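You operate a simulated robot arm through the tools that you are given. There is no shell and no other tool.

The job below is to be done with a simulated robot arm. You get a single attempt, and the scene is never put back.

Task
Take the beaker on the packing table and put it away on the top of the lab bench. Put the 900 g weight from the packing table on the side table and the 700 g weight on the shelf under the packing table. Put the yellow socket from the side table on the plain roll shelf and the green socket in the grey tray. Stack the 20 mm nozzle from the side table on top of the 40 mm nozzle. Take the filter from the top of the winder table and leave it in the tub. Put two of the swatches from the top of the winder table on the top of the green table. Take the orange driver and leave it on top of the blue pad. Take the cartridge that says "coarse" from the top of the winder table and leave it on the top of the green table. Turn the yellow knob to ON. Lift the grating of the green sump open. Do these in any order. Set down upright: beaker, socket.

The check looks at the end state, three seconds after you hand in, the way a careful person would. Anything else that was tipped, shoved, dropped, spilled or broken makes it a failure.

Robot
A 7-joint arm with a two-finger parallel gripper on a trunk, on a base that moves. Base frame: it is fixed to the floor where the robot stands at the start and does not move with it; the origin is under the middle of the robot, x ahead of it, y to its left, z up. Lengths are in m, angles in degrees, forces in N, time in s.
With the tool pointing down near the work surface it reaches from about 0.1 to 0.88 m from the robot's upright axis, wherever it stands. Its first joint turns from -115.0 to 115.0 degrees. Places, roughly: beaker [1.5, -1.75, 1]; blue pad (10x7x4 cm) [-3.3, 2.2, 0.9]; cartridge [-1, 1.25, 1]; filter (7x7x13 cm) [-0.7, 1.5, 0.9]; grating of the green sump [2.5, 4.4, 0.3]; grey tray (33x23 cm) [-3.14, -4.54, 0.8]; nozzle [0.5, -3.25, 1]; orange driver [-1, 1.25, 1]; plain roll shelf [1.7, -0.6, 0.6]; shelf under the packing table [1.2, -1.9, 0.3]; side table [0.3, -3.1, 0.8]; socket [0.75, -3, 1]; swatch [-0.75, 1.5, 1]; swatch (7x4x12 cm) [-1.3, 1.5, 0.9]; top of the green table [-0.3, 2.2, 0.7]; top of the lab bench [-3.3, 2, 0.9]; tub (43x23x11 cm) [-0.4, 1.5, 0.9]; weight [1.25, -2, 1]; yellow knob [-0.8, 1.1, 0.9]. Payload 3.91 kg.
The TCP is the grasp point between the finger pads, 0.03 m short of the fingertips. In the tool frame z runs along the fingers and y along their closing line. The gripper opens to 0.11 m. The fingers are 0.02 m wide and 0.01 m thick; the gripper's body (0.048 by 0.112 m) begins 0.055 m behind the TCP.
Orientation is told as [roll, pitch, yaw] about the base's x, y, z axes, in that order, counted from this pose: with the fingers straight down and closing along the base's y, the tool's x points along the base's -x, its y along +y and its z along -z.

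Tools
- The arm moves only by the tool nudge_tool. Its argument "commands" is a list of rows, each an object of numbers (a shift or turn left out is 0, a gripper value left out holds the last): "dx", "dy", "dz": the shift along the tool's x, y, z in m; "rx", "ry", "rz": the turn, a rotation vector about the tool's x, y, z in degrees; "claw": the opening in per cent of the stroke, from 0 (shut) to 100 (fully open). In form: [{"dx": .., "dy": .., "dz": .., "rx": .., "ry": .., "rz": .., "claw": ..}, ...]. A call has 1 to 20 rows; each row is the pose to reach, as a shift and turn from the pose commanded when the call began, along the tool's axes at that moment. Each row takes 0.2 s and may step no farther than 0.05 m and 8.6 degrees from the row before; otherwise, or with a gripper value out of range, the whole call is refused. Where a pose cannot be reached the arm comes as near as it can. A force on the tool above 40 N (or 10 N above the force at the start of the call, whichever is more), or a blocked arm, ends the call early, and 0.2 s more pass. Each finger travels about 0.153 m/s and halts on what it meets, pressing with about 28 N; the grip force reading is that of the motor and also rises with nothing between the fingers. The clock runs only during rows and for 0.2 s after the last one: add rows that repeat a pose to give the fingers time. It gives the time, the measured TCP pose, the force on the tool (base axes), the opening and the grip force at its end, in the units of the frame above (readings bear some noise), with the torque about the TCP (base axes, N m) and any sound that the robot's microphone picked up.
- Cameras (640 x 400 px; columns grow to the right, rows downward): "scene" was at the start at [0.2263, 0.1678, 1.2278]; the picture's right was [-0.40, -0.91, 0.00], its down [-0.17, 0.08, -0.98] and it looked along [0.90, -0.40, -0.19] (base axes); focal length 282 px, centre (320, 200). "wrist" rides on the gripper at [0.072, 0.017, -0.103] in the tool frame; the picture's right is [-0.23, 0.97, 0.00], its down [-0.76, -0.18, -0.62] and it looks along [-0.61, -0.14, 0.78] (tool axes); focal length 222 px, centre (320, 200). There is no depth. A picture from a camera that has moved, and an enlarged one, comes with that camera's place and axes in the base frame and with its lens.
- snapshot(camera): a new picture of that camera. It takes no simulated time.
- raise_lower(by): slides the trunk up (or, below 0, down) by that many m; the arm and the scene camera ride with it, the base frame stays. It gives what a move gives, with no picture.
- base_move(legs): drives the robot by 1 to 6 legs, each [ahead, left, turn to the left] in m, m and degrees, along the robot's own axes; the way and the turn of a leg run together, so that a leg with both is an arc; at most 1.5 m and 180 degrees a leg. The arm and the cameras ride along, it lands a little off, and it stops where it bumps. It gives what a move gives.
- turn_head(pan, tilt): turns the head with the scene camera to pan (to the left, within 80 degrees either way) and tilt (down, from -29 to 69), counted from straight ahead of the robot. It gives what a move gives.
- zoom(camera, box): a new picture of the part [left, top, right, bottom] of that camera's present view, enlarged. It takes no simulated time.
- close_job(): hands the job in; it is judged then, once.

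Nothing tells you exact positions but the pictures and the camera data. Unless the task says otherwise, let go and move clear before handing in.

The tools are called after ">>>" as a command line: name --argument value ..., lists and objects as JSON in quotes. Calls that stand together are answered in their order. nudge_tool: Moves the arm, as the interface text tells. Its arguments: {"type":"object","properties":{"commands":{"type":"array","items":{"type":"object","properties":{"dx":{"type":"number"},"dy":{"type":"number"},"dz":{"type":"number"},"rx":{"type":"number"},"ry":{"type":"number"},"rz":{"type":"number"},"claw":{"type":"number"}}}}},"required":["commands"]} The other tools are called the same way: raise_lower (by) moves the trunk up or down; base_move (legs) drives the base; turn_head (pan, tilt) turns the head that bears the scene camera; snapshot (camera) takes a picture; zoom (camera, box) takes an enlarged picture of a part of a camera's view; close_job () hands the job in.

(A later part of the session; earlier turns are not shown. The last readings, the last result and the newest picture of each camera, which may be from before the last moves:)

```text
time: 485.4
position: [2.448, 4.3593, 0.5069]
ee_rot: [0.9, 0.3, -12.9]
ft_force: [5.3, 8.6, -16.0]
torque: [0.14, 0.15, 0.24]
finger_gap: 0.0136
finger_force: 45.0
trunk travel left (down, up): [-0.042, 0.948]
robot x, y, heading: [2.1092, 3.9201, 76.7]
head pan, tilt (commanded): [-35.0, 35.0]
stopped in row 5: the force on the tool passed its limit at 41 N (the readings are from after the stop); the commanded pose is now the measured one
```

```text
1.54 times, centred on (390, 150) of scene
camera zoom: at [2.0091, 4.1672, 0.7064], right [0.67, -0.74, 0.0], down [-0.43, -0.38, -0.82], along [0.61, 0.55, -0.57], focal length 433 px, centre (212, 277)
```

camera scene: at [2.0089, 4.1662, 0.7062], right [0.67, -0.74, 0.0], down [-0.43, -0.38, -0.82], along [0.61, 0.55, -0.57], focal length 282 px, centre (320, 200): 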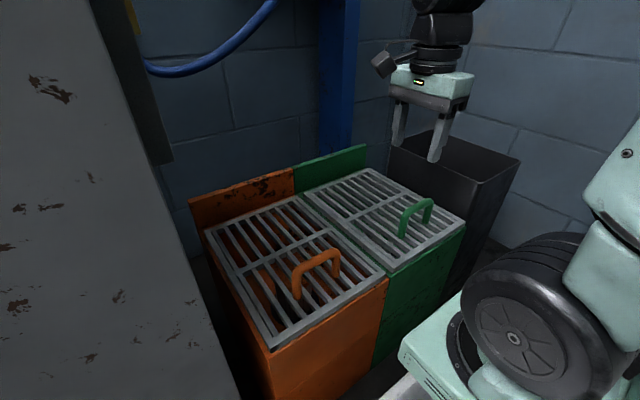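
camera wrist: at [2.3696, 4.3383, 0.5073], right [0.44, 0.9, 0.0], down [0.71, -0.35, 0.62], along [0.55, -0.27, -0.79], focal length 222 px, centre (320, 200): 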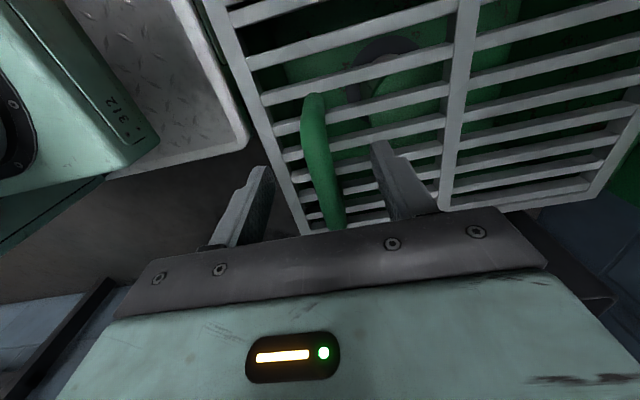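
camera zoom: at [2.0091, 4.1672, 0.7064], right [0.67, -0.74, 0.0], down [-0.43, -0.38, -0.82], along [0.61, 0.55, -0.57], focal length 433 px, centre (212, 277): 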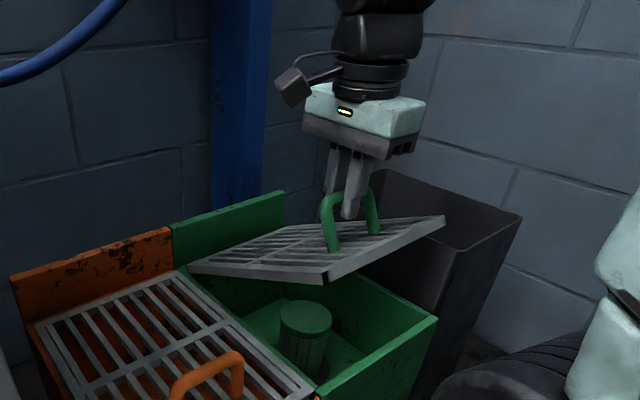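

>>> nudge_tool --commands '[{"dy": 0.002, "dz": -0.002}, {"dy": 0.0045, "dz": -0.0045}, {"dy": 0.007, "dz": -0.007}, {"dy": 0.0095, "dz": -0.0095}, {"dy": 0.012, "dz": -0.012}, {"dy": 0.0146, "dz": -0.0143}, {"dy": 0.0172, "dz": -0.0166}, {"dy": 0.0199, "dz": -0.0189}, {"dy": 0.0226, "dz": -0.0211}, {"dy": 0.0254, "dz": -0.0233}, {"dy": 0.0282, "dz": -0.0255}, {"dy": 0.031, "dz": -0.0276}, {"dy": 0.0338, "dz": -0.0297}, {"dy": 0.0367, "dz": -0.0318}, {"dy": 0.0396, "dz": -0.0338}, {"dy": 0.0426, "dz": -0.0358}]'

>>> zoom --camera "scene" --box '[240, 20, 540, 280]'

```text
time: 488.8
position: [2.457, 4.3994, 0.5447]
ee_rot: [0.8, 0.3, -12.9]
ft_force: [-8.2, -26.5, 22.1]
torque: [-0.23, 0.11, 0.27]
finger_gap: 0.0137
finger_force: 45.1
trunk travel left (down, up): [-0.042, 0.948]
robot x, y, heading: [2.1102, 3.9225, 76.9]
head pan, tilt (commanded): [-35.0, 35.0]
```

```text
1.54 times, centred on (390, 150) of scene
camera zoom: at [2.0086, 4.1662, 0.7066], right [0.67, -0.75, 0.0], down [-0.43, -0.38, -0.82], along [0.61, 0.55, -0.57], focal length 433 px, centre (212, 277)
```

zoom: 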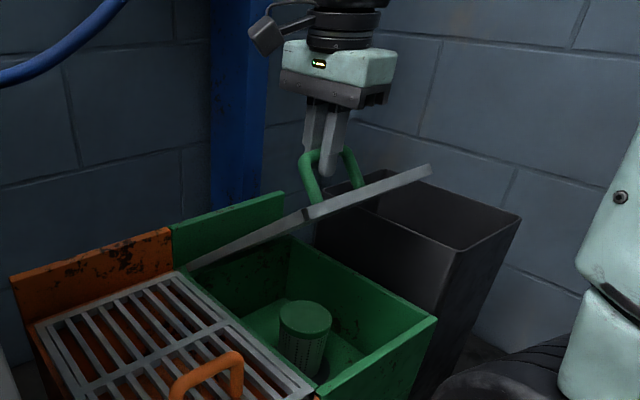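

>>> nudge_tool --commands '[{"dy": 0.0, "dz": -0.0035}, {"dy": 0.0042, "dz": -0.0072}, {"dy": 0.0088, "dz": -0.0107}, {"dy": 0.0134, "dz": -0.014}, {"dy": 0.0181, "dz": -0.0171}, {"dy": 0.0229, "dz": -0.02}, {"dy": 0.0277, "dz": -0.023}, {"dy": 0.0326, "dz": -0.0258}, {"dy": 0.0376, "dz": -0.0285}, {"dy": 0.0426, "dz": -0.0311}, {"dy": 0.0477, "dz": -0.0335}, {"dy": 0.0529, "dz": -0.0359}, {"dy": 0.0581, "dz": -0.0382}, {"dy": 0.0633, "dz": -0.0404}]'

>>> zoom --camera "scene" --box '[240, 0, 540, 260]'

```text
time: 491.8
position: [2.4712, 4.4608, 0.5823]
ee_rot: [0.6, 0.4, -13.0]
ft_force: [-10.0, 6.4, -35.2]
torque: [0.05, 0.1, 0.21]
finger_gap: 0.0139
finger_force: 45.5
trunk travel left (down, up): [-0.042, 0.948]
robot x, y, heading: [2.1121, 3.9247, 76.7]
head pan, tilt (commanded): [-35.0, 35.0]
```

```text
1.54 times, centred on (390, 130) of scene
camera zoom: at [2.009, 4.1674, 0.7059], right [0.67, -0.74, 0.0], down [-0.43, -0.38, -0.82], along [0.61, 0.55, -0.57], focal length 433 px, centre (212, 308)
```

zoom: 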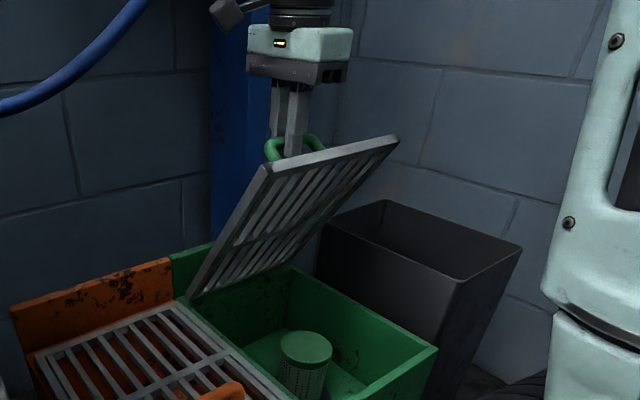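

>>> snapshot --camera "wrist"

>>> snapshot --camera "scene"

```text
taken
camera wrist: at [2.4048, 4.4923, 0.6872], right [0.44, 0.9, 0.01], down [0.71, -0.35, 0.62], along [0.56, -0.26, -0.79], focal length 222 px, centre (320, 200)
```

wrist: 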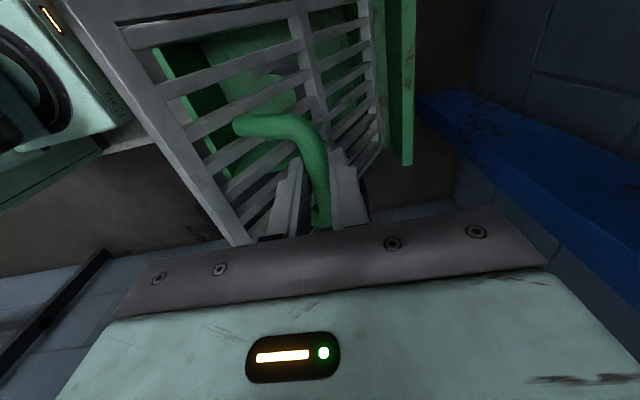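

```text
taken
camera scene: at [2.009, 4.1674, 0.7059], right [0.67, -0.74, 0.0], down [-0.43, -0.38, -0.82], along [0.61, 0.55, -0.57], focal length 282 px, centre (320, 200)
```

scene: 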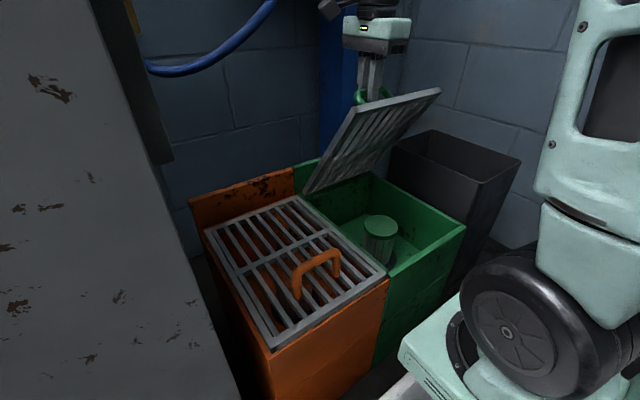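

There's room behind. Continue to about 85°.

>>> nudge_tool --commands '[{"dy": 0.0, "dz": 0.0025}, {"dy": 0.005, "dz": 0.002}, {"dy": 0.01, "dz": 0.001}, {"dy": 0.0155, "dz": -0.0005}, {"dy": 0.021, "dz": -0.002}, {"dy": 0.027, "dz": -0.0035}, {"dy": 0.0337, "dz": -0.005}, {"dy": 0.0405, "dz": -0.0063}, {"dy": 0.0475, "dz": -0.0075}, {"dy": 0.055, "dz": -0.0085}, {"dy": 0.062, "dz": -0.0093}, {"dy": 0.069, "dz": -0.0098}, {"dy": 0.0764, "dz": -0.01}]'

>>> snapshot --camera "scene"

>>> snapshot --camera "wrist"

```text
time: 494.6
position: [2.4879, 4.5357, 0.5963]
ee_rot: [0.8, 0.3, -13.0]
ft_force: [-12.9, -3.7, 6.6]
torque: [-0.06, 0.21, 0.28]
finger_gap: 0.0138
finger_force: 45.2
trunk travel left (down, up): [-0.042, 0.948]
robot x, y, heading: [2.1129, 3.9229, 76.8]
head pan, tilt (commanded): [-35.0, 35.0]
```

```text
taken
camera scene: at [2.0087, 4.1668, 0.7061], right [0.67, -0.74, 0.0], down [-0.43, -0.38, -0.82], along [0.61, 0.55, -0.57], focal length 282 px, centre (320, 200)
```

scene: 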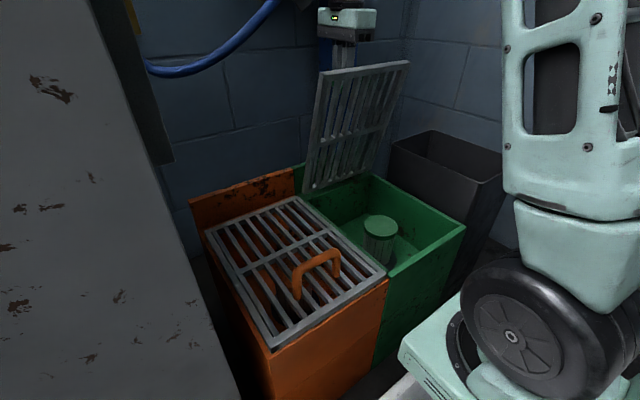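

```text
taken
camera wrist: at [2.4217, 4.5663, 0.6991], right [0.44, 0.9, 0.01], down [0.7, -0.35, 0.62], along [0.56, -0.26, -0.79], focal length 222 px, centre (320, 200)
```

wrist: 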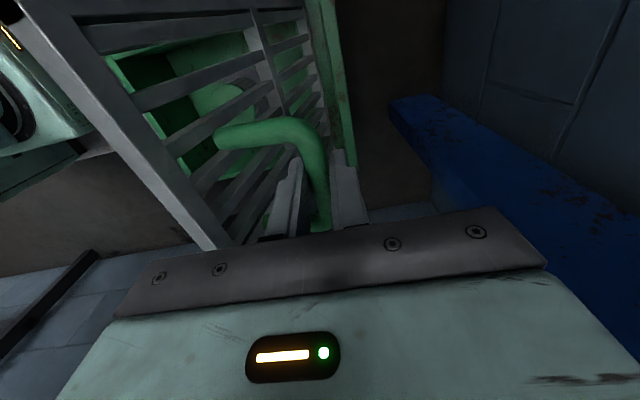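

>>> nudge_tool --commands '[{"dy": 0.005, "dz": 0.0}, {"dy": 0.0105, "dz": 0.0005}, {"dy": 0.0157, "dz": 0.001}, {"dy": 0.021, "dz": 0.0018}, {"dy": 0.0263, "dz": 0.0022}, {"dy": 0.0317, "dz": 0.0028}, {"dy": 0.037, "dz": 0.0034}, {"dy": 0.0424, "dz": 0.004}, {"dy": 0.0477, "dz": 0.005}, {"dy": 0.053, "dz": 0.006}, {"dy": 0.0582, "dz": 0.007}]'

>>> snapshot --camera "scene"

>>> snapshot --camera "wrist"

```text
time: 497.0
position: [2.5017, 4.5927, 0.5898]
ee_rot: [0.8, 0.2, -12.9]
ft_force: [-12.4, -3.0, -2.8]
torque: [-0.11, 0.38, 0.21]
finger_gap: 0.0138
finger_force: 44.7
trunk travel left (down, up): [-0.042, 0.948]
robot x, y, heading: [2.1112, 3.9184, 76.7]
head pan, tilt (commanded): [-35.0, 35.0]
```

```text
taken
camera scene: at [2.0088, 4.1669, 0.7061], right [0.67, -0.74, 0.0], down [-0.43, -0.38, -0.82], along [0.61, 0.55, -0.57], focal length 282 px, centre (320, 200)
```

scene: 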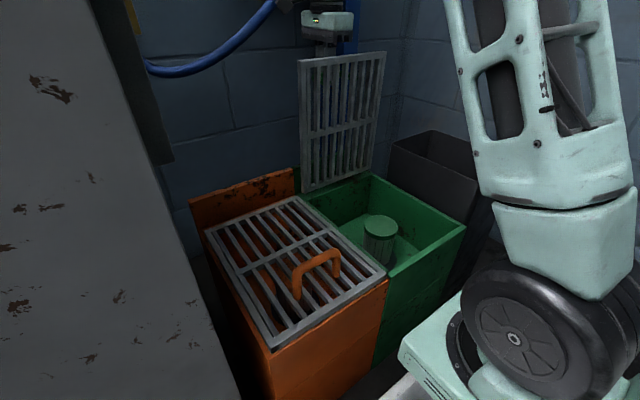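

```text
taken
camera wrist: at [2.4348, 4.6232, 0.6932], right [0.44, 0.9, 0.01], down [0.7, -0.35, 0.62], along [0.56, -0.26, -0.79], focal length 222 px, centre (320, 200)
```

wrist: 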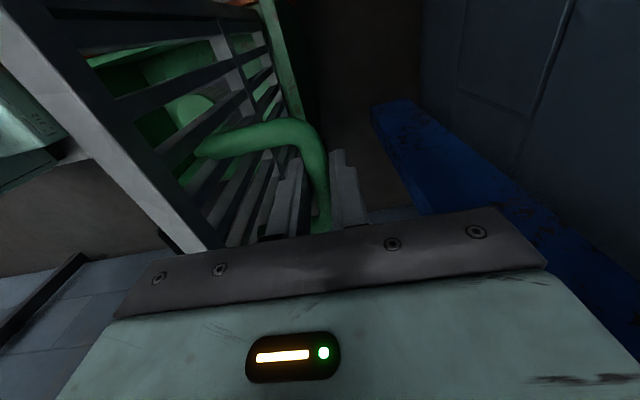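

Nearly vertical. Push on past vertical until it meets its stop.

>>> nudge_tool --commands '[{"dy": 0.005, "dz": 0.001}, {"dy": 0.01, "dz": 0.0025}, {"dy": 0.015, "dz": 0.004}, {"dy": 0.02, "dz": 0.0055}, {"dy": 0.025, "dz": 0.0073}, {"dy": 0.03, "dz": 0.0092}, {"dy": 0.035, "dz": 0.0115}, {"dy": 0.04, "dz": 0.0138}]'

>>> snapshot --camera "scene"

```text
time: 498.8
position: [2.5109, 4.6327, 0.5764]
ee_rot: [0.9, 0.2, -13.0]
ft_force: [-11.2, -1.3, 4.1]
torque: [-0.04, 0.03, 0.29]
finger_gap: 0.0135
finger_force: 45.2
trunk travel left (down, up): [-0.042, 0.948]
robot x, y, heading: [2.1115, 3.9213, 76.9]
head pan, tilt (commanded): [-35.0, 35.0]
```

```text
taken
camera scene: at [2.0087, 4.1668, 0.7063], right [0.67, -0.74, 0.0], down [-0.43, -0.38, -0.82], along [0.61, 0.55, -0.57], focal length 282 px, centre (320, 200)
```

scene: 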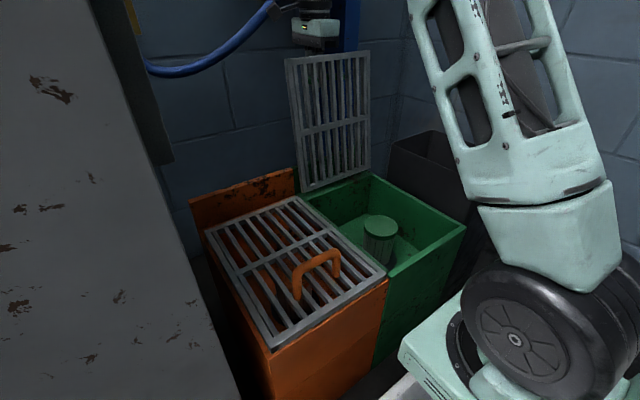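

>>> nudge_tool --commands '[{"dy": 0.005, "dz": 0.0022}, {"dy": 0.01, "dz": 0.0045}, {"dy": 0.015, "dz": 0.0068}, {"dy": 0.02, "dz": 0.0092}, {"dy": 0.025, "dz": 0.0118}]'

>>> snapshot --camera "scene"

```text
time: 499.4
position: [2.5124, 4.6362, 0.5739]
ee_rot: [0.4, 0.3, -13.0]
ft_force: [-3.7, -7.0, 8.3]
torque: [-0.22, -0.33, 0.27]
finger_gap: 0.0134
finger_force: 44.9
trunk travel left (down, up): [-0.042, 0.948]
robot x, y, heading: [2.1128, 3.9222, 76.8]
head pan, tilt (commanded): [-35.0, 35.0]
stopped in row 3: the force on the tool passed its limit at 49 N (the readings are from after the stop); the commanded pose is now the measured one
```

```text
taken
camera scene: at [2.0086, 4.1663, 0.7063], right [0.67, -0.75, 0.0], down [-0.43, -0.38, -0.82], along [0.61, 0.55, -0.57], focal length 282 px, centre (320, 200)
```

scene: 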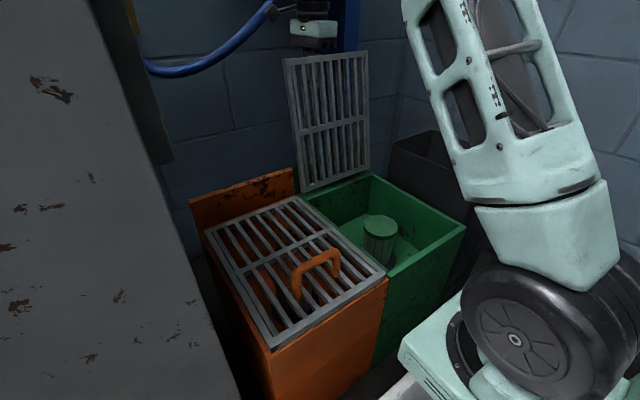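

It reached its stop at about 100°. Open a little, rise straight up clear of the grating, then retreat.

>>> nudge_tool --commands '[{"claw": 15}, {"claw": 30}, {"claw": 35}, {"claw": 35}]'

>>> snapshot --camera "wrist"

>>> snapshot --camera "scene"

```text
time: 500.4
position: [2.5135, 4.6381, 0.5725]
ee_rot: [0.1, 0.3, -13.0]
ft_force: [0.0, -0.3, 0.7]
torque: [0.05, 0.04, -0.02]
finger_gap: 0.0385
finger_force: 0.0
trunk travel left (down, up): [-0.042, 0.948]
robot x, y, heading: [2.1145, 3.9194, 76.6]
head pan, tilt (commanded): [-35.0, 35.0]
```

```text
taken
camera wrist: at [2.4458, 4.6696, 0.6769], right [0.44, 0.9, 0.0], down [0.7, -0.35, 0.62], along [0.56, -0.27, -0.79], focal length 222 px, centre (320, 200)
```

wrist: 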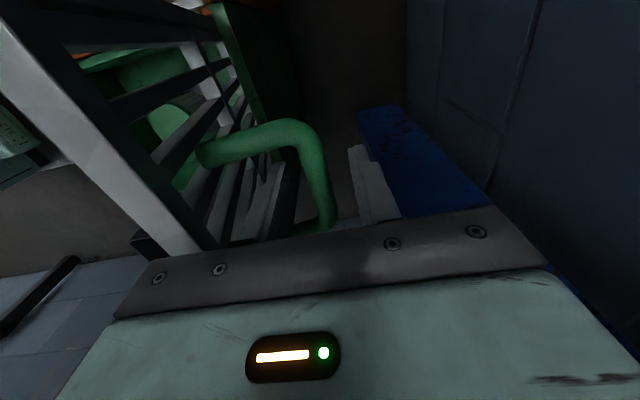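

```text
taken
camera scene: at [2.0088, 4.1667, 0.7062], right [0.67, -0.75, 0.0], down [-0.43, -0.38, -0.82], along [0.61, 0.55, -0.57], focal length 282 px, centre (320, 200)
```

scene: 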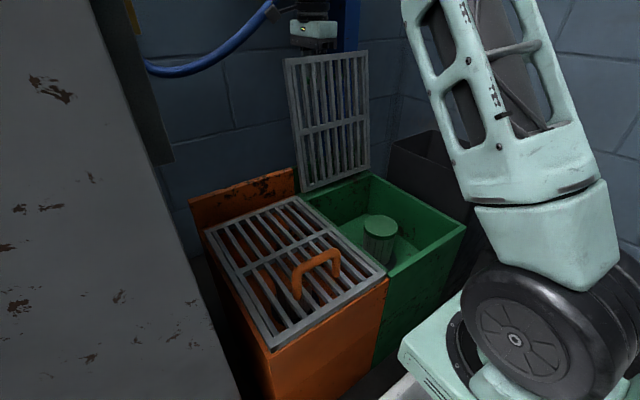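

>>> nudge_tool --commands '[{"dz": -0.02}, {"dz": -0.045}, {"dz": -0.075}, {"dz": -0.11}, {"dz": -0.15}, {"dz": -0.19}]'

>>> snapshot --camera "scene"

```text
time: 502.0
position: [2.5132, 4.6388, 0.6585]
ee_rot: [-5.5, 1.4, -13.1]
ft_force: [-0.3, -0.4, 0.3]
torque: [0.02, 0.0, -0.03]
finger_gap: 0.0385
finger_force: 0.1
out of reach, approached as far as the arm can: row 5, 6
trunk travel left (down, up): [-0.042, 0.948]
robot x, y, heading: [2.1089, 3.9222, 76.8]
head pan, tilt (commanded): [-35.0, 35.0]
stopped in row 6: the arm was blocked; the commanded pose is now the measured one
```

```text
taken
camera scene: at [2.0086, 4.1656, 0.7079], right [0.67, -0.75, 0.0], down [-0.43, -0.38, -0.82], along [0.61, 0.55, -0.58], focal length 282 px, centre (320, 200)
```

scene: 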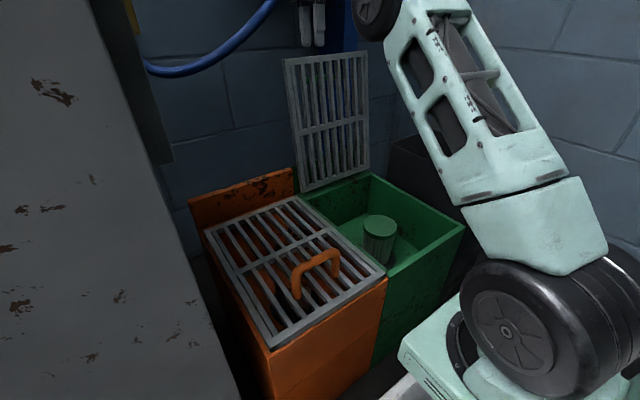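

>>> raise_lower --by 0.25

>>> snapshot --camera "scene"

>>> snapshot --camera "wrist"

```text
time: 503.1
position: [2.5069, 4.6208, 0.6659]
ee_rot: [-16.5, 3.6, -13.7]
ft_force: [0.4, 0.6, 0.9]
torque: [0.02, 0.0, 0.01]
finger_gap: 0.0385
finger_force: 0.0
trunk travel left (down, up): [-0.108, 0.882]
robot x, y, heading: [2.1082, 3.919, 76.9]
head pan, tilt (commanded): [-35.0, 35.0]
stopped: the arm was blocked; the commanded pose is now the measured one
```

```text
taken
camera scene: at [2.0062, 4.1598, 0.7753], right [0.67, -0.75, 0.0], down [-0.43, -0.38, -0.82], along [0.61, 0.55, -0.57], focal length 282 px, centre (320, 200)
```

scene: 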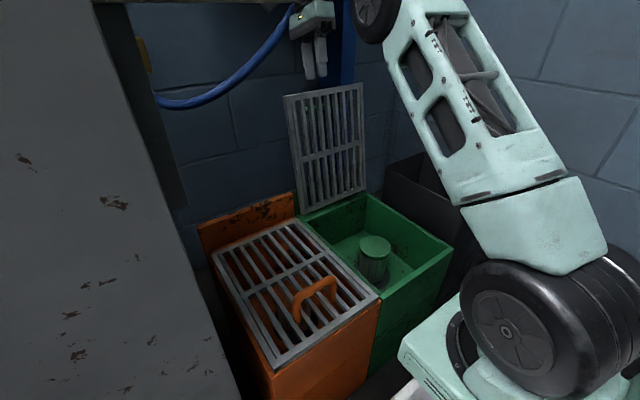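

```text
taken
camera wrist: at [2.452, 4.6792, 0.7636], right [0.42, 0.86, -0.29], down [0.78, -0.18, 0.6], along [0.46, -0.48, -0.74], focal length 222 px, centre (320, 200)
```

wrist: 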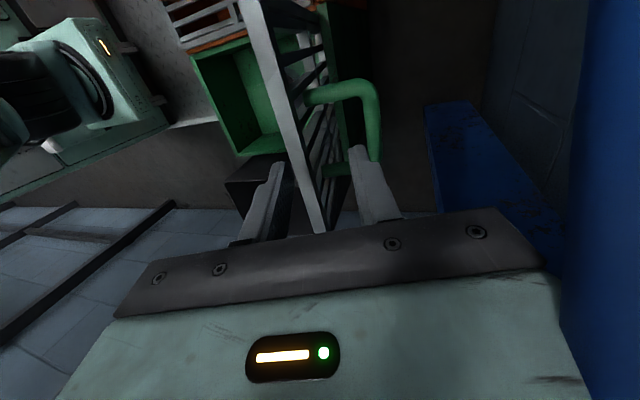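

The arm seems caught under something above. Let me look up to see.

>>> turn_head --pan -30 --tilt 0

>>> snapshot --camera "scene"

```text
time: 504.1
position: [2.5067, 4.6196, 0.665]
ee_rot: [-16.4, 3.4, -13.7]
ft_force: [0.4, 0.5, -0.2]
torque: [-0.02, -0.01, 0.01]
finger_gap: 0.0386
finger_force: 0.0
trunk travel left (down, up): [-0.108, 0.882]
robot x, y, heading: [2.1096, 3.9197, 76.7]
head pan, tilt (commanded): [-30.0, 0.0]
```

```text
taken
camera scene: at [2.0027, 4.1676, 0.8285], right [0.73, -0.69, 0.0], down [0.0, 0.0, -1.0], along [0.69, 0.73, 0.0], focal length 282 px, centre (320, 200)
```

scene: 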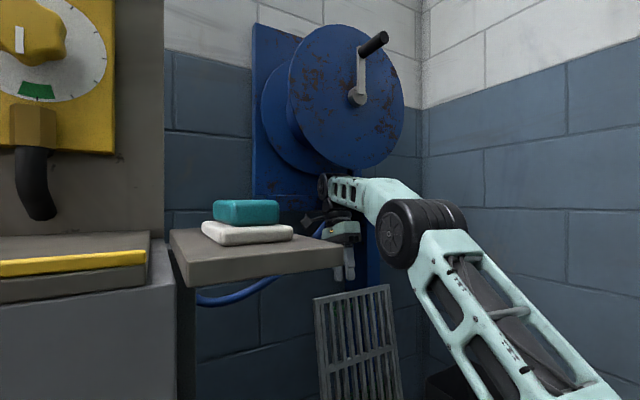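

A hose reel hangs just above. I'll back the gripper straight out toward me first, passing just over the grating edge.

>>> nudge_tool --commands '[{"dy": -0.0096, "dz": 0.0028}, {"dy": -0.0192, "dz": 0.0055}, {"dy": -0.0295, "dz": 0.007}, {"dy": -0.0405, "dz": 0.0079}, {"dy": -0.0515, "dz": 0.0085}, {"dy": -0.065, "dz": 0.0095}, {"dy": -0.08, "dz": 0.01}]'

>>> snapshot --camera "wrist"

>>> turn_head --pan -35 --tilt 25

>>> snapshot --camera "scene"

```text
time: 505.7
position: [2.4883, 4.5461, 0.6666]
ee_rot: [-17.6, 3.8, -13.6]
ft_force: [0.3, 0.2, 0.0]
torque: [0.0, 0.02, 0.04]
finger_gap: 0.0384
finger_force: 0.1
trunk travel left (down, up): [-0.108, 0.882]
robot x, y, heading: [2.1082, 3.918, 76.6]
head pan, tilt (commanded): [-30.0, 0.0]
```

```text
taken
camera wrist: at [2.4348, 4.6076, 0.7641], right [0.42, 0.85, -0.31], down [0.78, -0.17, 0.6], along [0.46, -0.49, -0.74], focal length 222 px, centre (320, 200)
```

wrist: 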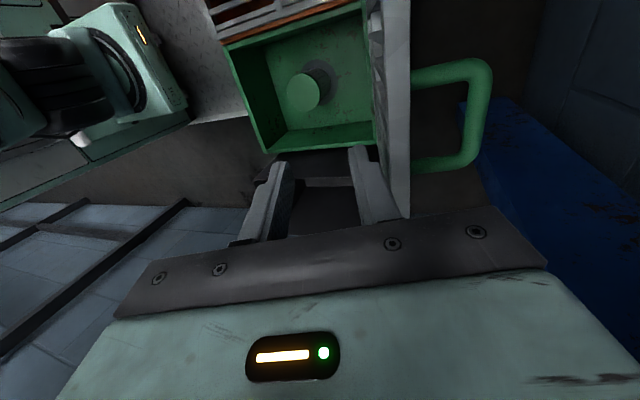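

```text
time: 506.6
position: [2.4875, 4.5453, 0.6664]
ee_rot: [-17.7, 3.7, -13.6]
ft_force: [0.9, 0.0, 0.6]
torque: [0.01, 0.01, -0.01]
finger_gap: 0.0386
finger_force: 0.1
trunk travel left (down, up): [-0.108, 0.882]
robot x, y, heading: [2.1067, 3.9155, 76.9]
head pan, tilt (commanded): [-35.0, 25.0]
```

```text
taken
camera scene: at [2.0105, 4.1664, 0.7872], right [0.67, -0.75, 0.0], down [-0.32, -0.28, -0.91], along [0.68, 0.6, -0.42], focal length 282 px, centre (320, 200)
```

scene: 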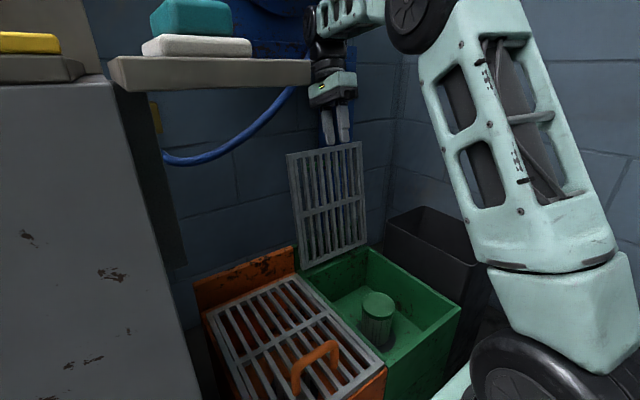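

Clear of the grating, which stays open. Keep backing out, then straighten and raise.

>>> nudge_tool --commands '[{"dy": -0.03, "dz": 0.006}, {"dy": -0.065, "dz": 0.01}, {"dy": -0.1, "dz": 0.01}, {"dy": -0.14, "dz": 0.01}, {"dy": -0.16, "dz": 0.0, "rx": -6}, {"dy": -0.18, "dz": -0.02, "rx": -12}, {"dy": -0.19, "dz": -0.05, "rx": -17.5}, {"dy": -0.19, "dz": -0.05, "rx": -17.5}]'

>>> snapshot --camera "scene"

```text
time: 508.4
position: [2.4552, 4.378, 0.7769]
ee_rot: [1.3, 3.4, -13.6]
ft_force: [-0.1, 0.3, 1.1]
torque: [0.03, 0.01, -0.02]
finger_gap: 0.0385
finger_force: 0.0
trunk travel left (down, up): [-0.108, 0.882]
robot x, y, heading: [2.107, 3.9162, 76.7]
head pan, tilt (commanded): [-35.0, 25.0]
```

```text
taken
camera scene: at [2.0098, 4.1644, 0.788], right [0.67, -0.75, 0.0], down [-0.32, -0.28, -0.91], along [0.68, 0.6, -0.42], focal length 282 px, centre (320, 200)
```

scene: 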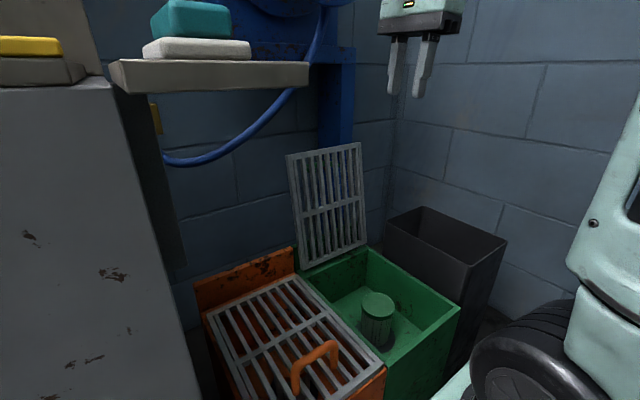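

The grating stands open by itself. Back out, raise the trunk and restore the tool orientation.

>>> base_move --legs '[[-0.7, 0.1, 0]]'

>>> raise_lower --by 0.4

>>> nudge_tool --commands '[{"rz": -8, "dx": 0.03}, {"rz": -16, "dx": 0.06}, {"rz": -24, "dx": 0.09}, {"rz": -32, "dx": 0.12}, {"rz": -40, "dx": 0.15}, {"rz": -48, "dx": 0.18}, {"rz": -56, "dx": 0.2}, {"rz": -64, "dx": 0.2}, {"rz": -72, "dx": 0.2}, {"rz": -80, "dx": 0.2}, {"rz": -88, "dx": 0.2}, {"rz": -90, "dx": 0.2}, {"rz": -90, "dx": 0.2}]'

>>> turn_head --pan -75 --tilt 15

>>> snapshot --camera "scene"

```text
time: 512.3
position: [2.198, 3.7188, 0.7767]
ee_rot: [1.2, 3.4, -13.8]
ft_force: [-0.1, -0.6, -0.8]
torque: [0.0, 0.01, 0.0]
finger_gap: 0.0385
finger_force: 0.1
trunk travel left (down, up): [-0.108, 0.882]
robot x, y, heading: [1.8521, 3.2609, 76.3]
head pan, tilt (commanded): [-35.0, 25.0]
```

```text
time: 516.1
position: [2.1981, 3.7175, 1.1775]
ee_rot: [1.1, 3.4, -13.7]
ft_force: [-0.7, 0.0, 0.2]
torque: [-0.01, -0.03, 0.01]
finger_gap: 0.0382
finger_force: 0.1
trunk travel left (down, up): [-0.508, 0.482]
robot x, y, heading: [1.848, 3.259, 76.5]
head pan, tilt (commanded): [-35.0, 25.0]
```

```text
time: 518.9
position: [2.0038, 3.767, 1.1876]
ee_rot: [3.5, -1.2, 76.2]
ft_force: [-0.6, 0.7, 0.3]
torque: [0.04, -0.01, 0.02]
finger_gap: 0.0385
finger_force: 0.1
trunk travel left (down, up): [-0.508, 0.482]
robot x, y, heading: [1.8523, 3.2597, 76.7]
head pan, tilt (commanded): [-35.0, 25.0]
```

```text
time: 520.0
position: [2.0051, 3.7655, 1.1893]
ee_rot: [3.4, -1.2, 76.1]
ft_force: [-0.5, 0.4, 0.1]
torque: [0.03, 0.02, 0.0]
finger_gap: 0.0386
finger_force: 0.0
trunk travel left (down, up): [-0.508, 0.482]
robot x, y, heading: [1.8512, 3.2609, 76.5]
head pan, tilt (commanded): [-75.0, 15.0]
```

```text
taken
camera scene: at [1.7765, 3.4481, 1.2042], right [0.03, -1.0, 0.0], down [-0.26, -0.01, -0.97], along [0.97, 0.03, -0.26], focal length 282 px, centre (320, 200)
```

scene: 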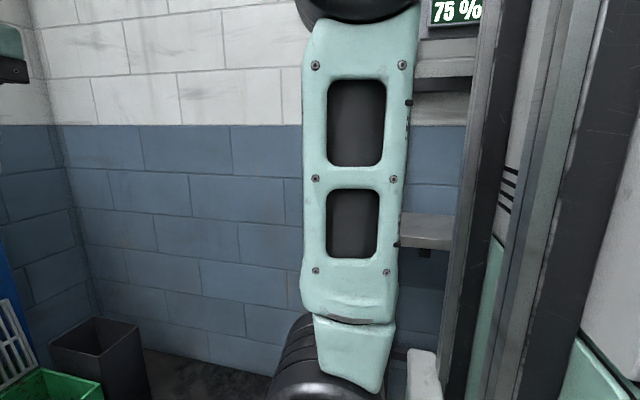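

>>> nudge_tool --commands '[{"rx": 3.4, "ry": 1.2}, {"rx": 3.4, "ry": 1.2, "claw": 60}]'

>>> base_move --legs '[[0, 0.36, 0], [-1.4, 0, 0], [-1.4, 0, 0], [-0.5, 0, 0]]'

>>> turn_head --pan -70 --tilt 10

>>> snapshot --camera "scene"

```text
time: 520.6
position: [2.004, 3.7667, 1.1892]
ee_rot: [0.0, 0.0, 76.3]
ft_force: [0.0, -0.2, 0.0]
torque: [0.01, -0.03, -0.01]
finger_gap: 0.0659
finger_force: 0.1
trunk travel left (down, up): [-0.508, 0.482]
robot x, y, heading: [1.8493, 3.255, 76.5]
head pan, tilt (commanded): [-75.0, 15.0]
```

```text
time: 538.6
position: [0.8671, 0.6316, 1.1889]
ee_rot: [0.0, 0.1, 75.1]
ft_force: [0.3, 0.4, 0.2]
torque: [-0.01, 0.01, 0.03]
finger_gap: 0.0661
finger_force: 0.0
trunk travel left (down, up): [-0.508, 0.482]
robot x, y, heading: [0.7073, 0.1276, 75.9]
head pan, tilt (commanded): [-75.0, 15.0]
```

```text
time: 539.3
position: [0.8669, 0.6311, 1.1892]
ee_rot: [0.0, -0.1, 75.2]
ft_force: [-0.4, -0.5, -0.4]
torque: [0.0, 0.0, 0.02]
finger_gap: 0.066
finger_force: 0.1
trunk travel left (down, up): [-0.508, 0.482]
robot x, y, heading: [0.7056, 0.127, 75.5]
head pan, tilt (commanded): [-70.0, 10.0]
```

```text
taken
camera scene: at [0.6332, 0.3244, 1.2123], right [0.1, -1.0, 0.0], down [-0.17, -0.02, -0.98], along [0.98, 0.1, -0.17], focal length 282 px, centre (320, 200)
```

scene: 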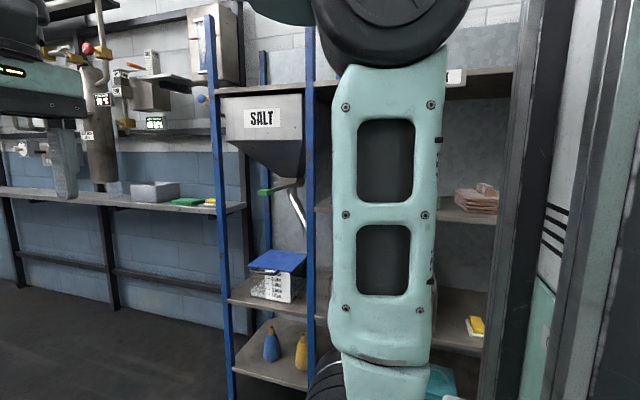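

Back at the main aisle. Go to the winder table's left part for the swatches.

>>> base_move --legs '[[0, 1.1, 1.0], [0, 1.05, 0]]'

>>> raise_lower --by 0.36

>>> turn_head --pan 0 --tilt 45

>>> snapshot --camera "scene"

>>> snapshot --camera "wrist"

```text
time: 549.9
position: [-1.2331, 1.1335, 1.1887]
ee_rot: [0.0, 0.1, 76.4]
ft_force: [0.2, 0.2, 0.3]
torque: [-0.02, -0.01, 0.01]
finger_gap: 0.0659
finger_force: 0.2
trunk travel left (down, up): [-0.508, 0.482]
robot x, y, heading: [-1.3859, 0.6282, 76.8]
head pan, tilt (commanded): [-70.0, 10.0]
```

```text
time: 553.4
position: [-1.2322, 1.1333, 1.5495]
ee_rot: [0.0, 0.0, 76.4]
ft_force: [0.1, 0.4, 0.2]
torque: [0.0, 0.02, 0.05]
finger_gap: 0.0659
finger_force: 0.0
trunk travel left (down, up): [-0.868, 0.122]
robot x, y, heading: [-1.3863, 0.6264, 76.6]
head pan, tilt (commanded): [-70.0, 10.0]
```

```text
time: 554.8
position: [-1.2335, 1.1347, 1.5497]
ee_rot: [0.1, -0.1, 76.3]
ft_force: [-0.7, -0.4, -0.5]
torque: [0.01, -0.02, -0.04]
finger_gap: 0.066
finger_force: 0.0
trunk travel left (down, up): [-0.868, 0.122]
robot x, y, heading: [-1.3847, 0.625, 76.9]
head pan, tilt (commanded): [0.0, 45.0]
```

```text
taken
camera scene: at [-1.5337, 0.8911, 1.5174], right [0.97, -0.23, 0.0], down [-0.16, -0.69, -0.71], along [0.16, 0.69, -0.71], focal length 282 px, centre (320, 200)
```

scene: 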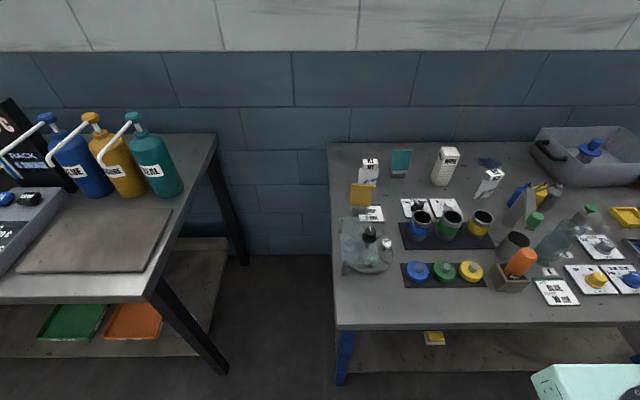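

```text
taken
camera wrist: at [-1.2665, 1.0676, 1.6523], right [-0.89, 0.45, 0.0], down [0.35, 0.7, 0.62], along [0.28, 0.56, -0.78], focal length 222 px, centre (320, 200)
```

wrist: 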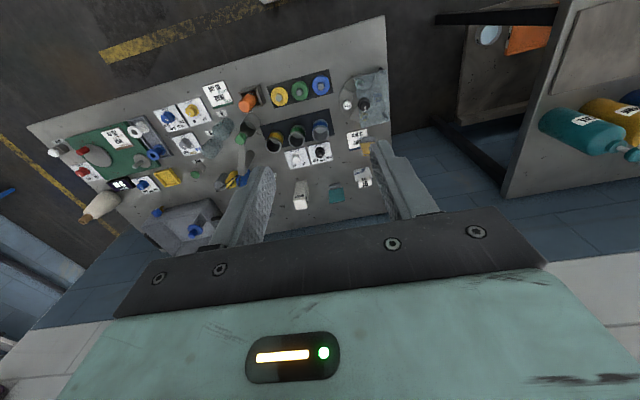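

>>> zoom --camera "scene" --box '[470, 150, 640, 310]'

>>> zoom --camera "wrist" --box '[140, 60, 400, 240]'

```text
2.50 times, centred on (555, 230) of scene
camera zoom: at [-1.5337, 0.8911, 1.5174], right [0.97, -0.23, 0.0], down [-0.16, -0.69, -0.71], along [0.16, 0.69, -0.71], focal length 704 px, centre (-268, 125)
```

zoom: 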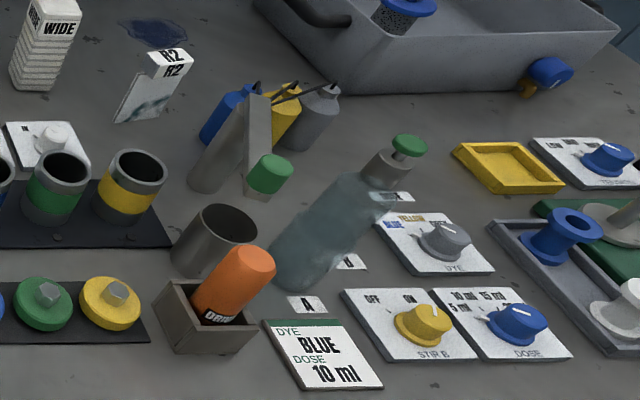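

```text
2.22 times, centred on (270, 150) of wrist
camera zoom: at [-1.2665, 1.0676, 1.6523], right [-0.89, 0.45, 0.0], down [0.35, 0.7, 0.62], along [0.28, 0.56, -0.78], focal length 494 px, centre (431, 311)
```

zoom: 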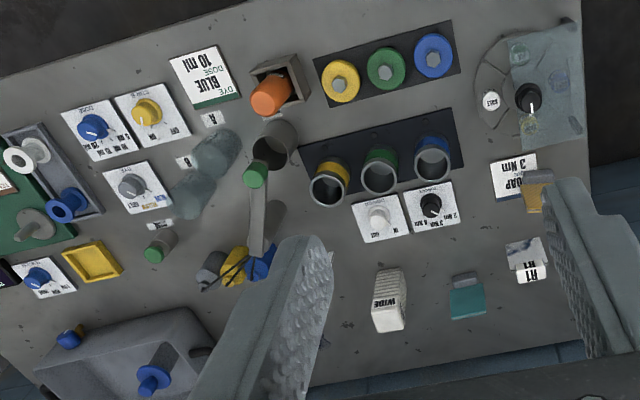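

All is in place (just perspective). For the teal swatch I'll rotate the gripper so it closes across the board's thickness.

>>> base_move --legs '[[0.15, -0.08, 0]]'

>>> nudge_tool --commands '[{"rz": 8, "dz": 0.02}, {"rz": 16, "dz": 0.04}, {"rz": 24, "dz": 0.06}, {"rz": 32, "dz": 0.08}, {"rz": 40, "dz": 0.1}, {"rz": 48, "dz": 0.12}, {"rz": 56, "dz": 0.14}, {"rz": 64, "dz": 0.16}, {"rz": 72, "dz": 0.18}, {"rz": 80, "dz": 0.2}, {"rz": 88, "dz": 0.22}, {"rz": 90, "dz": 0.24}, {"rz": 90, "dz": 0.26}]'

>>> snapshot --camera "wrist"

>>> zoom --camera "scene" --box '[260, 100, 480, 260]'

```text
time: 556.3
position: [-1.1216, 1.2617, 1.5483]
ee_rot: [0.0, 0.0, 76.4]
ft_force: [0.3, -0.3, -0.1]
torque: [-0.01, -0.02, 0.02]
finger_gap: 0.0659
finger_force: 0.0
trunk travel left (down, up): [-0.868, 0.122]
robot x, y, heading: [-1.2735, 0.7539, 77.1]
head pan, tilt (commanded): [0.0, 45.0]
```

```text
time: 559.1
position: [-1.1211, 1.2618, 1.2889]
ee_rot: [0.0, 0.0, -13.7]
ft_force: [0.2, 0.4, 0.8]
torque: [-0.02, -0.01, 0.0]
finger_gap: 0.0659
finger_force: 0.1
trunk travel left (down, up): [-0.868, 0.122]
robot x, y, heading: [-1.2712, 0.753, 76.7]
head pan, tilt (commanded): [0.0, 45.0]
```

```text
taken
camera wrist: at [-1.1871, 1.2953, 1.3919], right [0.45, 0.89, 0.0], down [0.7, -0.35, 0.62], along [0.56, -0.28, -0.78], focal length 222 px, centre (320, 200)
```

wrist: 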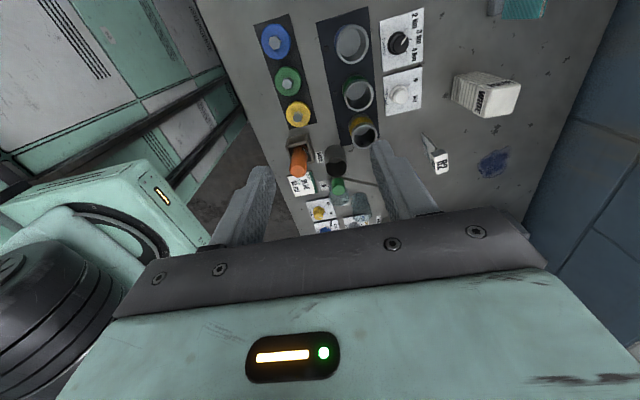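

```text
2.50 times, centred on (370, 180) of scene
camera zoom: at [-1.4217, 1.0189, 1.5174], right [0.97, -0.23, 0.0], down [-0.16, -0.69, -0.71], along [0.16, 0.69, -0.71], focal length 704 px, centre (195, 250)
```

zoom: 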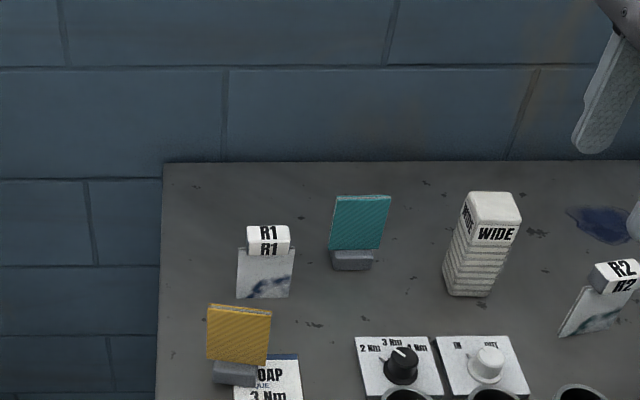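

>>> nudge_tool --commands '[{"dx": 0.0046, "dy": 0.0416, "dz": 0.02}, {"dx": 0.0092, "dy": 0.0832, "dz": 0.04}, {"dx": 0.0138, "dy": 0.1248, "dz": 0.06}, {"dx": 0.0184, "dy": 0.1664, "dz": 0.08}, {"dx": 0.023, "dy": 0.208, "dz": 0.1}, {"dx": 0.0276, "dy": 0.2496, "dz": 0.12}, {"dx": 0.0322, "dy": 0.2912, "dz": 0.14}, {"dx": 0.0368, "dy": 0.3329, "dz": 0.16}, {"dx": 0.0368, "dy": 0.3329, "dz": 0.19}, {"dx": 0.0368, "dy": 0.3329, "dz": 0.19}]'

>>> snapshot --camera "wrist"

>>> zoom --camera "scene" --box '[280, 80, 460, 220]'

```text
time: 561.3
position: [-1.079, 1.5953, 1.0982]
ee_rot: [-0.1, 0.0, -13.7]
ft_force: [0.6, -0.9, -0.2]
torque: [0.01, 0.02, -0.03]
finger_gap: 0.0663
finger_force: 0.0
trunk travel left (down, up): [-0.868, 0.122]
robot x, y, heading: [-1.2741, 0.7517, 76.7]
head pan, tilt (commanded): [0.0, 45.0]
```

```text
taken
camera wrist: at [-1.1453, 1.6279, 1.2023], right [0.45, 0.89, 0.0], down [0.7, -0.35, 0.62], along [0.56, -0.28, -0.78], focal length 222 px, centre (320, 200)
```

wrist: 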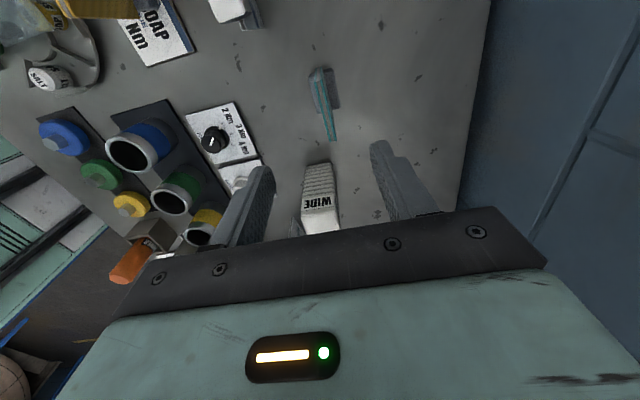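

```text
2.86 times, centred on (370, 150) of scene
camera zoom: at [-1.4216, 1.0192, 1.5173], right [0.97, -0.23, 0.0], down [-0.16, -0.69, -0.71], along [0.16, 0.69, -0.71], focal length 804 px, centre (177, 343)
```

zoom: 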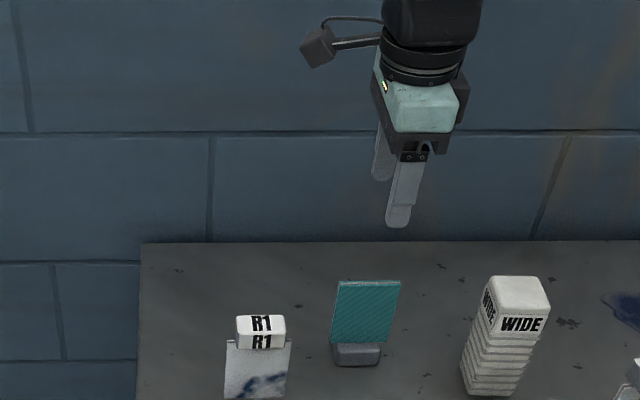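

>>> nudge_tool --commands '[{"dy": 0.0055, "rz": -3.5}, {"dy": 0.0055, "rz": -3.5, "dz": 0.04}, {"dy": 0.0055, "rz": -3.5, "dz": 0.085}, {"dy": 0.0055, "rz": -3.5, "dz": 0.085}]'

>>> snapshot --camera "wrist"

```text
time: 562.3
position: [-1.0768, 1.5997, 1.0145]
ee_rot: [0.0, 0.1, -10.0]
ft_force: [-0.2, 0.4, 0.1]
torque: [-0.02, 0.01, -0.01]
finger_gap: 0.0662
finger_force: 0.0
trunk travel left (down, up): [-0.868, 0.122]
robot x, y, heading: [-1.2749, 0.7526, 76.7]
head pan, tilt (commanded): [0.0, 45.0]
```

```text
taken
camera wrist: at [-1.1454, 1.6291, 1.1173], right [0.39, 0.92, 0.0], down [0.72, -0.31, 0.62], along [0.57, -0.25, -0.78], focal length 222 px, centre (320, 200)
```

wrist: 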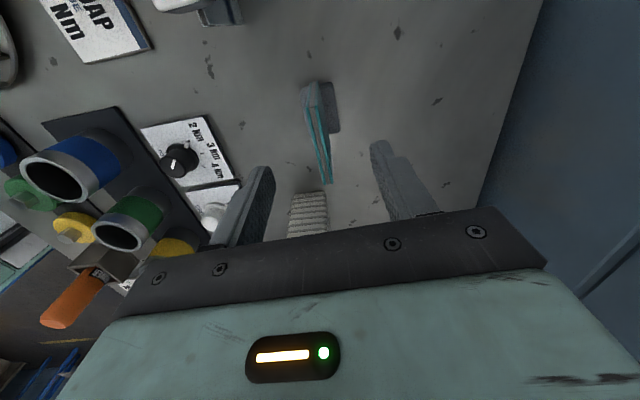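

>>> nudge_tool --commands '[{"dz": 0.035}, {"dz": 0.068}, {"dz": 0.068}]'

>>> snapshot --camera "wrist"

>>> zoom --camera "scene" --box '[280, 80, 460, 220]'

```text
time: 563.1
position: [-1.0781, 1.6006, 0.9449]
ee_rot: [-0.1, 0.1, -10.1]
ft_force: [0.3, -0.3, -0.5]
torque: [0.02, -0.01, 0.0]
finger_gap: 0.0662
finger_force: 0.1
trunk travel left (down, up): [-0.868, 0.122]
robot x, y, heading: [-1.2729, 0.7543, 76.7]
head pan, tilt (commanded): [0.0, 45.0]
```

```text
taken
camera wrist: at [-1.1464, 1.6288, 1.0491], right [0.39, 0.92, 0.0], down [0.72, -0.31, 0.62], along [0.57, -0.25, -0.78], focal length 222 px, centre (320, 200)
```

wrist: 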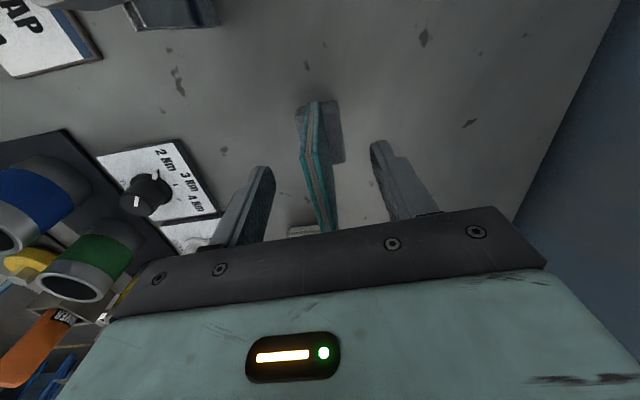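

```text
2.86 times, centred on (370, 150) of scene
camera zoom: at [-1.4216, 1.0191, 1.5174], right [0.97, -0.23, 0.0], down [-0.16, -0.69, -0.71], along [0.16, 0.69, -0.71], focal length 804 px, centre (177, 343)
```

zoom: 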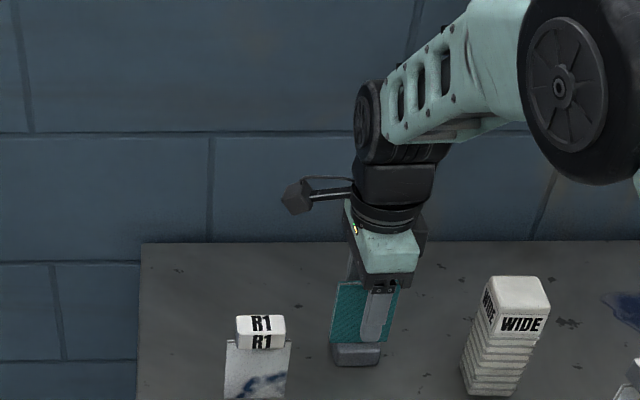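

>>> nudge_tool --commands '[{"claw": 35}, {"claw": 15}, {"claw": 3}, {"claw": 3}, {"claw": 3}]'

>>> nudge_tool --commands '[{"dz": -0.015}, {"dz": -0.045}, {"dz": -0.085}, {"dz": -0.13}, {"dz": -0.17}, {"dz": -0.17}]'

>>> snapshot --camera "wrist"

>>> zoom --camera "scene" --box '[260, 40, 480, 220]'

```text
time: 564.3
position: [-1.0777, 1.5991, 0.9456]
ee_rot: [0.0, 0.0, -10.1]
ft_force: [-0.1, -0.3, 0.0]
torque: [-0.01, -0.02, 0.01]
finger_gap: 0.0041
finger_force: 0.4
trunk travel left (down, up): [-0.868, 0.122]
robot x, y, heading: [-1.2709, 0.7565, 76.8]
head pan, tilt (commanded): [0.0, 45.0]
```

```text
time: 565.7
position: [-1.0784, 1.5985, 1.1159]
ee_rot: [0.0, 0.0, -10.1]
ft_force: [-0.4, -0.9, 0.1]
torque: [0.04, 0.06, -0.04]
finger_gap: 0.0045
finger_force: 0.8
trunk travel left (down, up): [-0.868, 0.122]
robot x, y, heading: [-1.2754, 0.7556, 76.5]
head pan, tilt (commanded): [0.0, 45.0]
```

```text
taken
camera wrist: at [-1.1461, 1.6273, 1.2192], right [0.39, 0.92, 0.0], down [0.72, -0.31, 0.62], along [0.57, -0.25, -0.78], focal length 222 px, centre (320, 200)
```

wrist: 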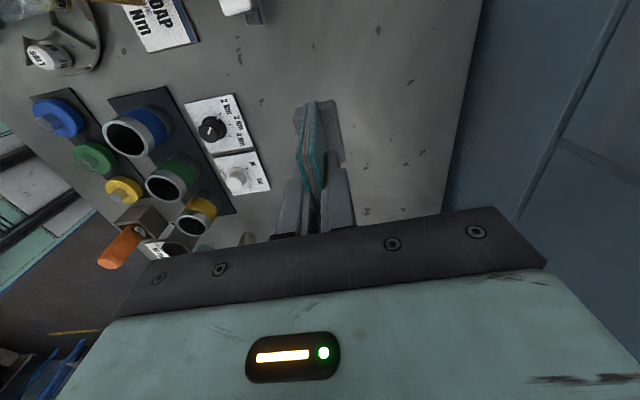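

```text
2.22 times, centred on (370, 130) of scene
camera zoom: at [-1.4217, 1.019, 1.5174], right [0.97, -0.23, 0.0], down [-0.16, -0.69, -0.71], along [0.16, 0.69, -0.71], focal length 626 px, centre (209, 356)
```

zoom: 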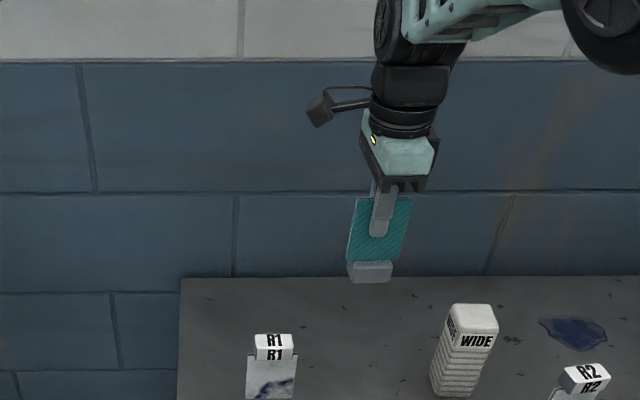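

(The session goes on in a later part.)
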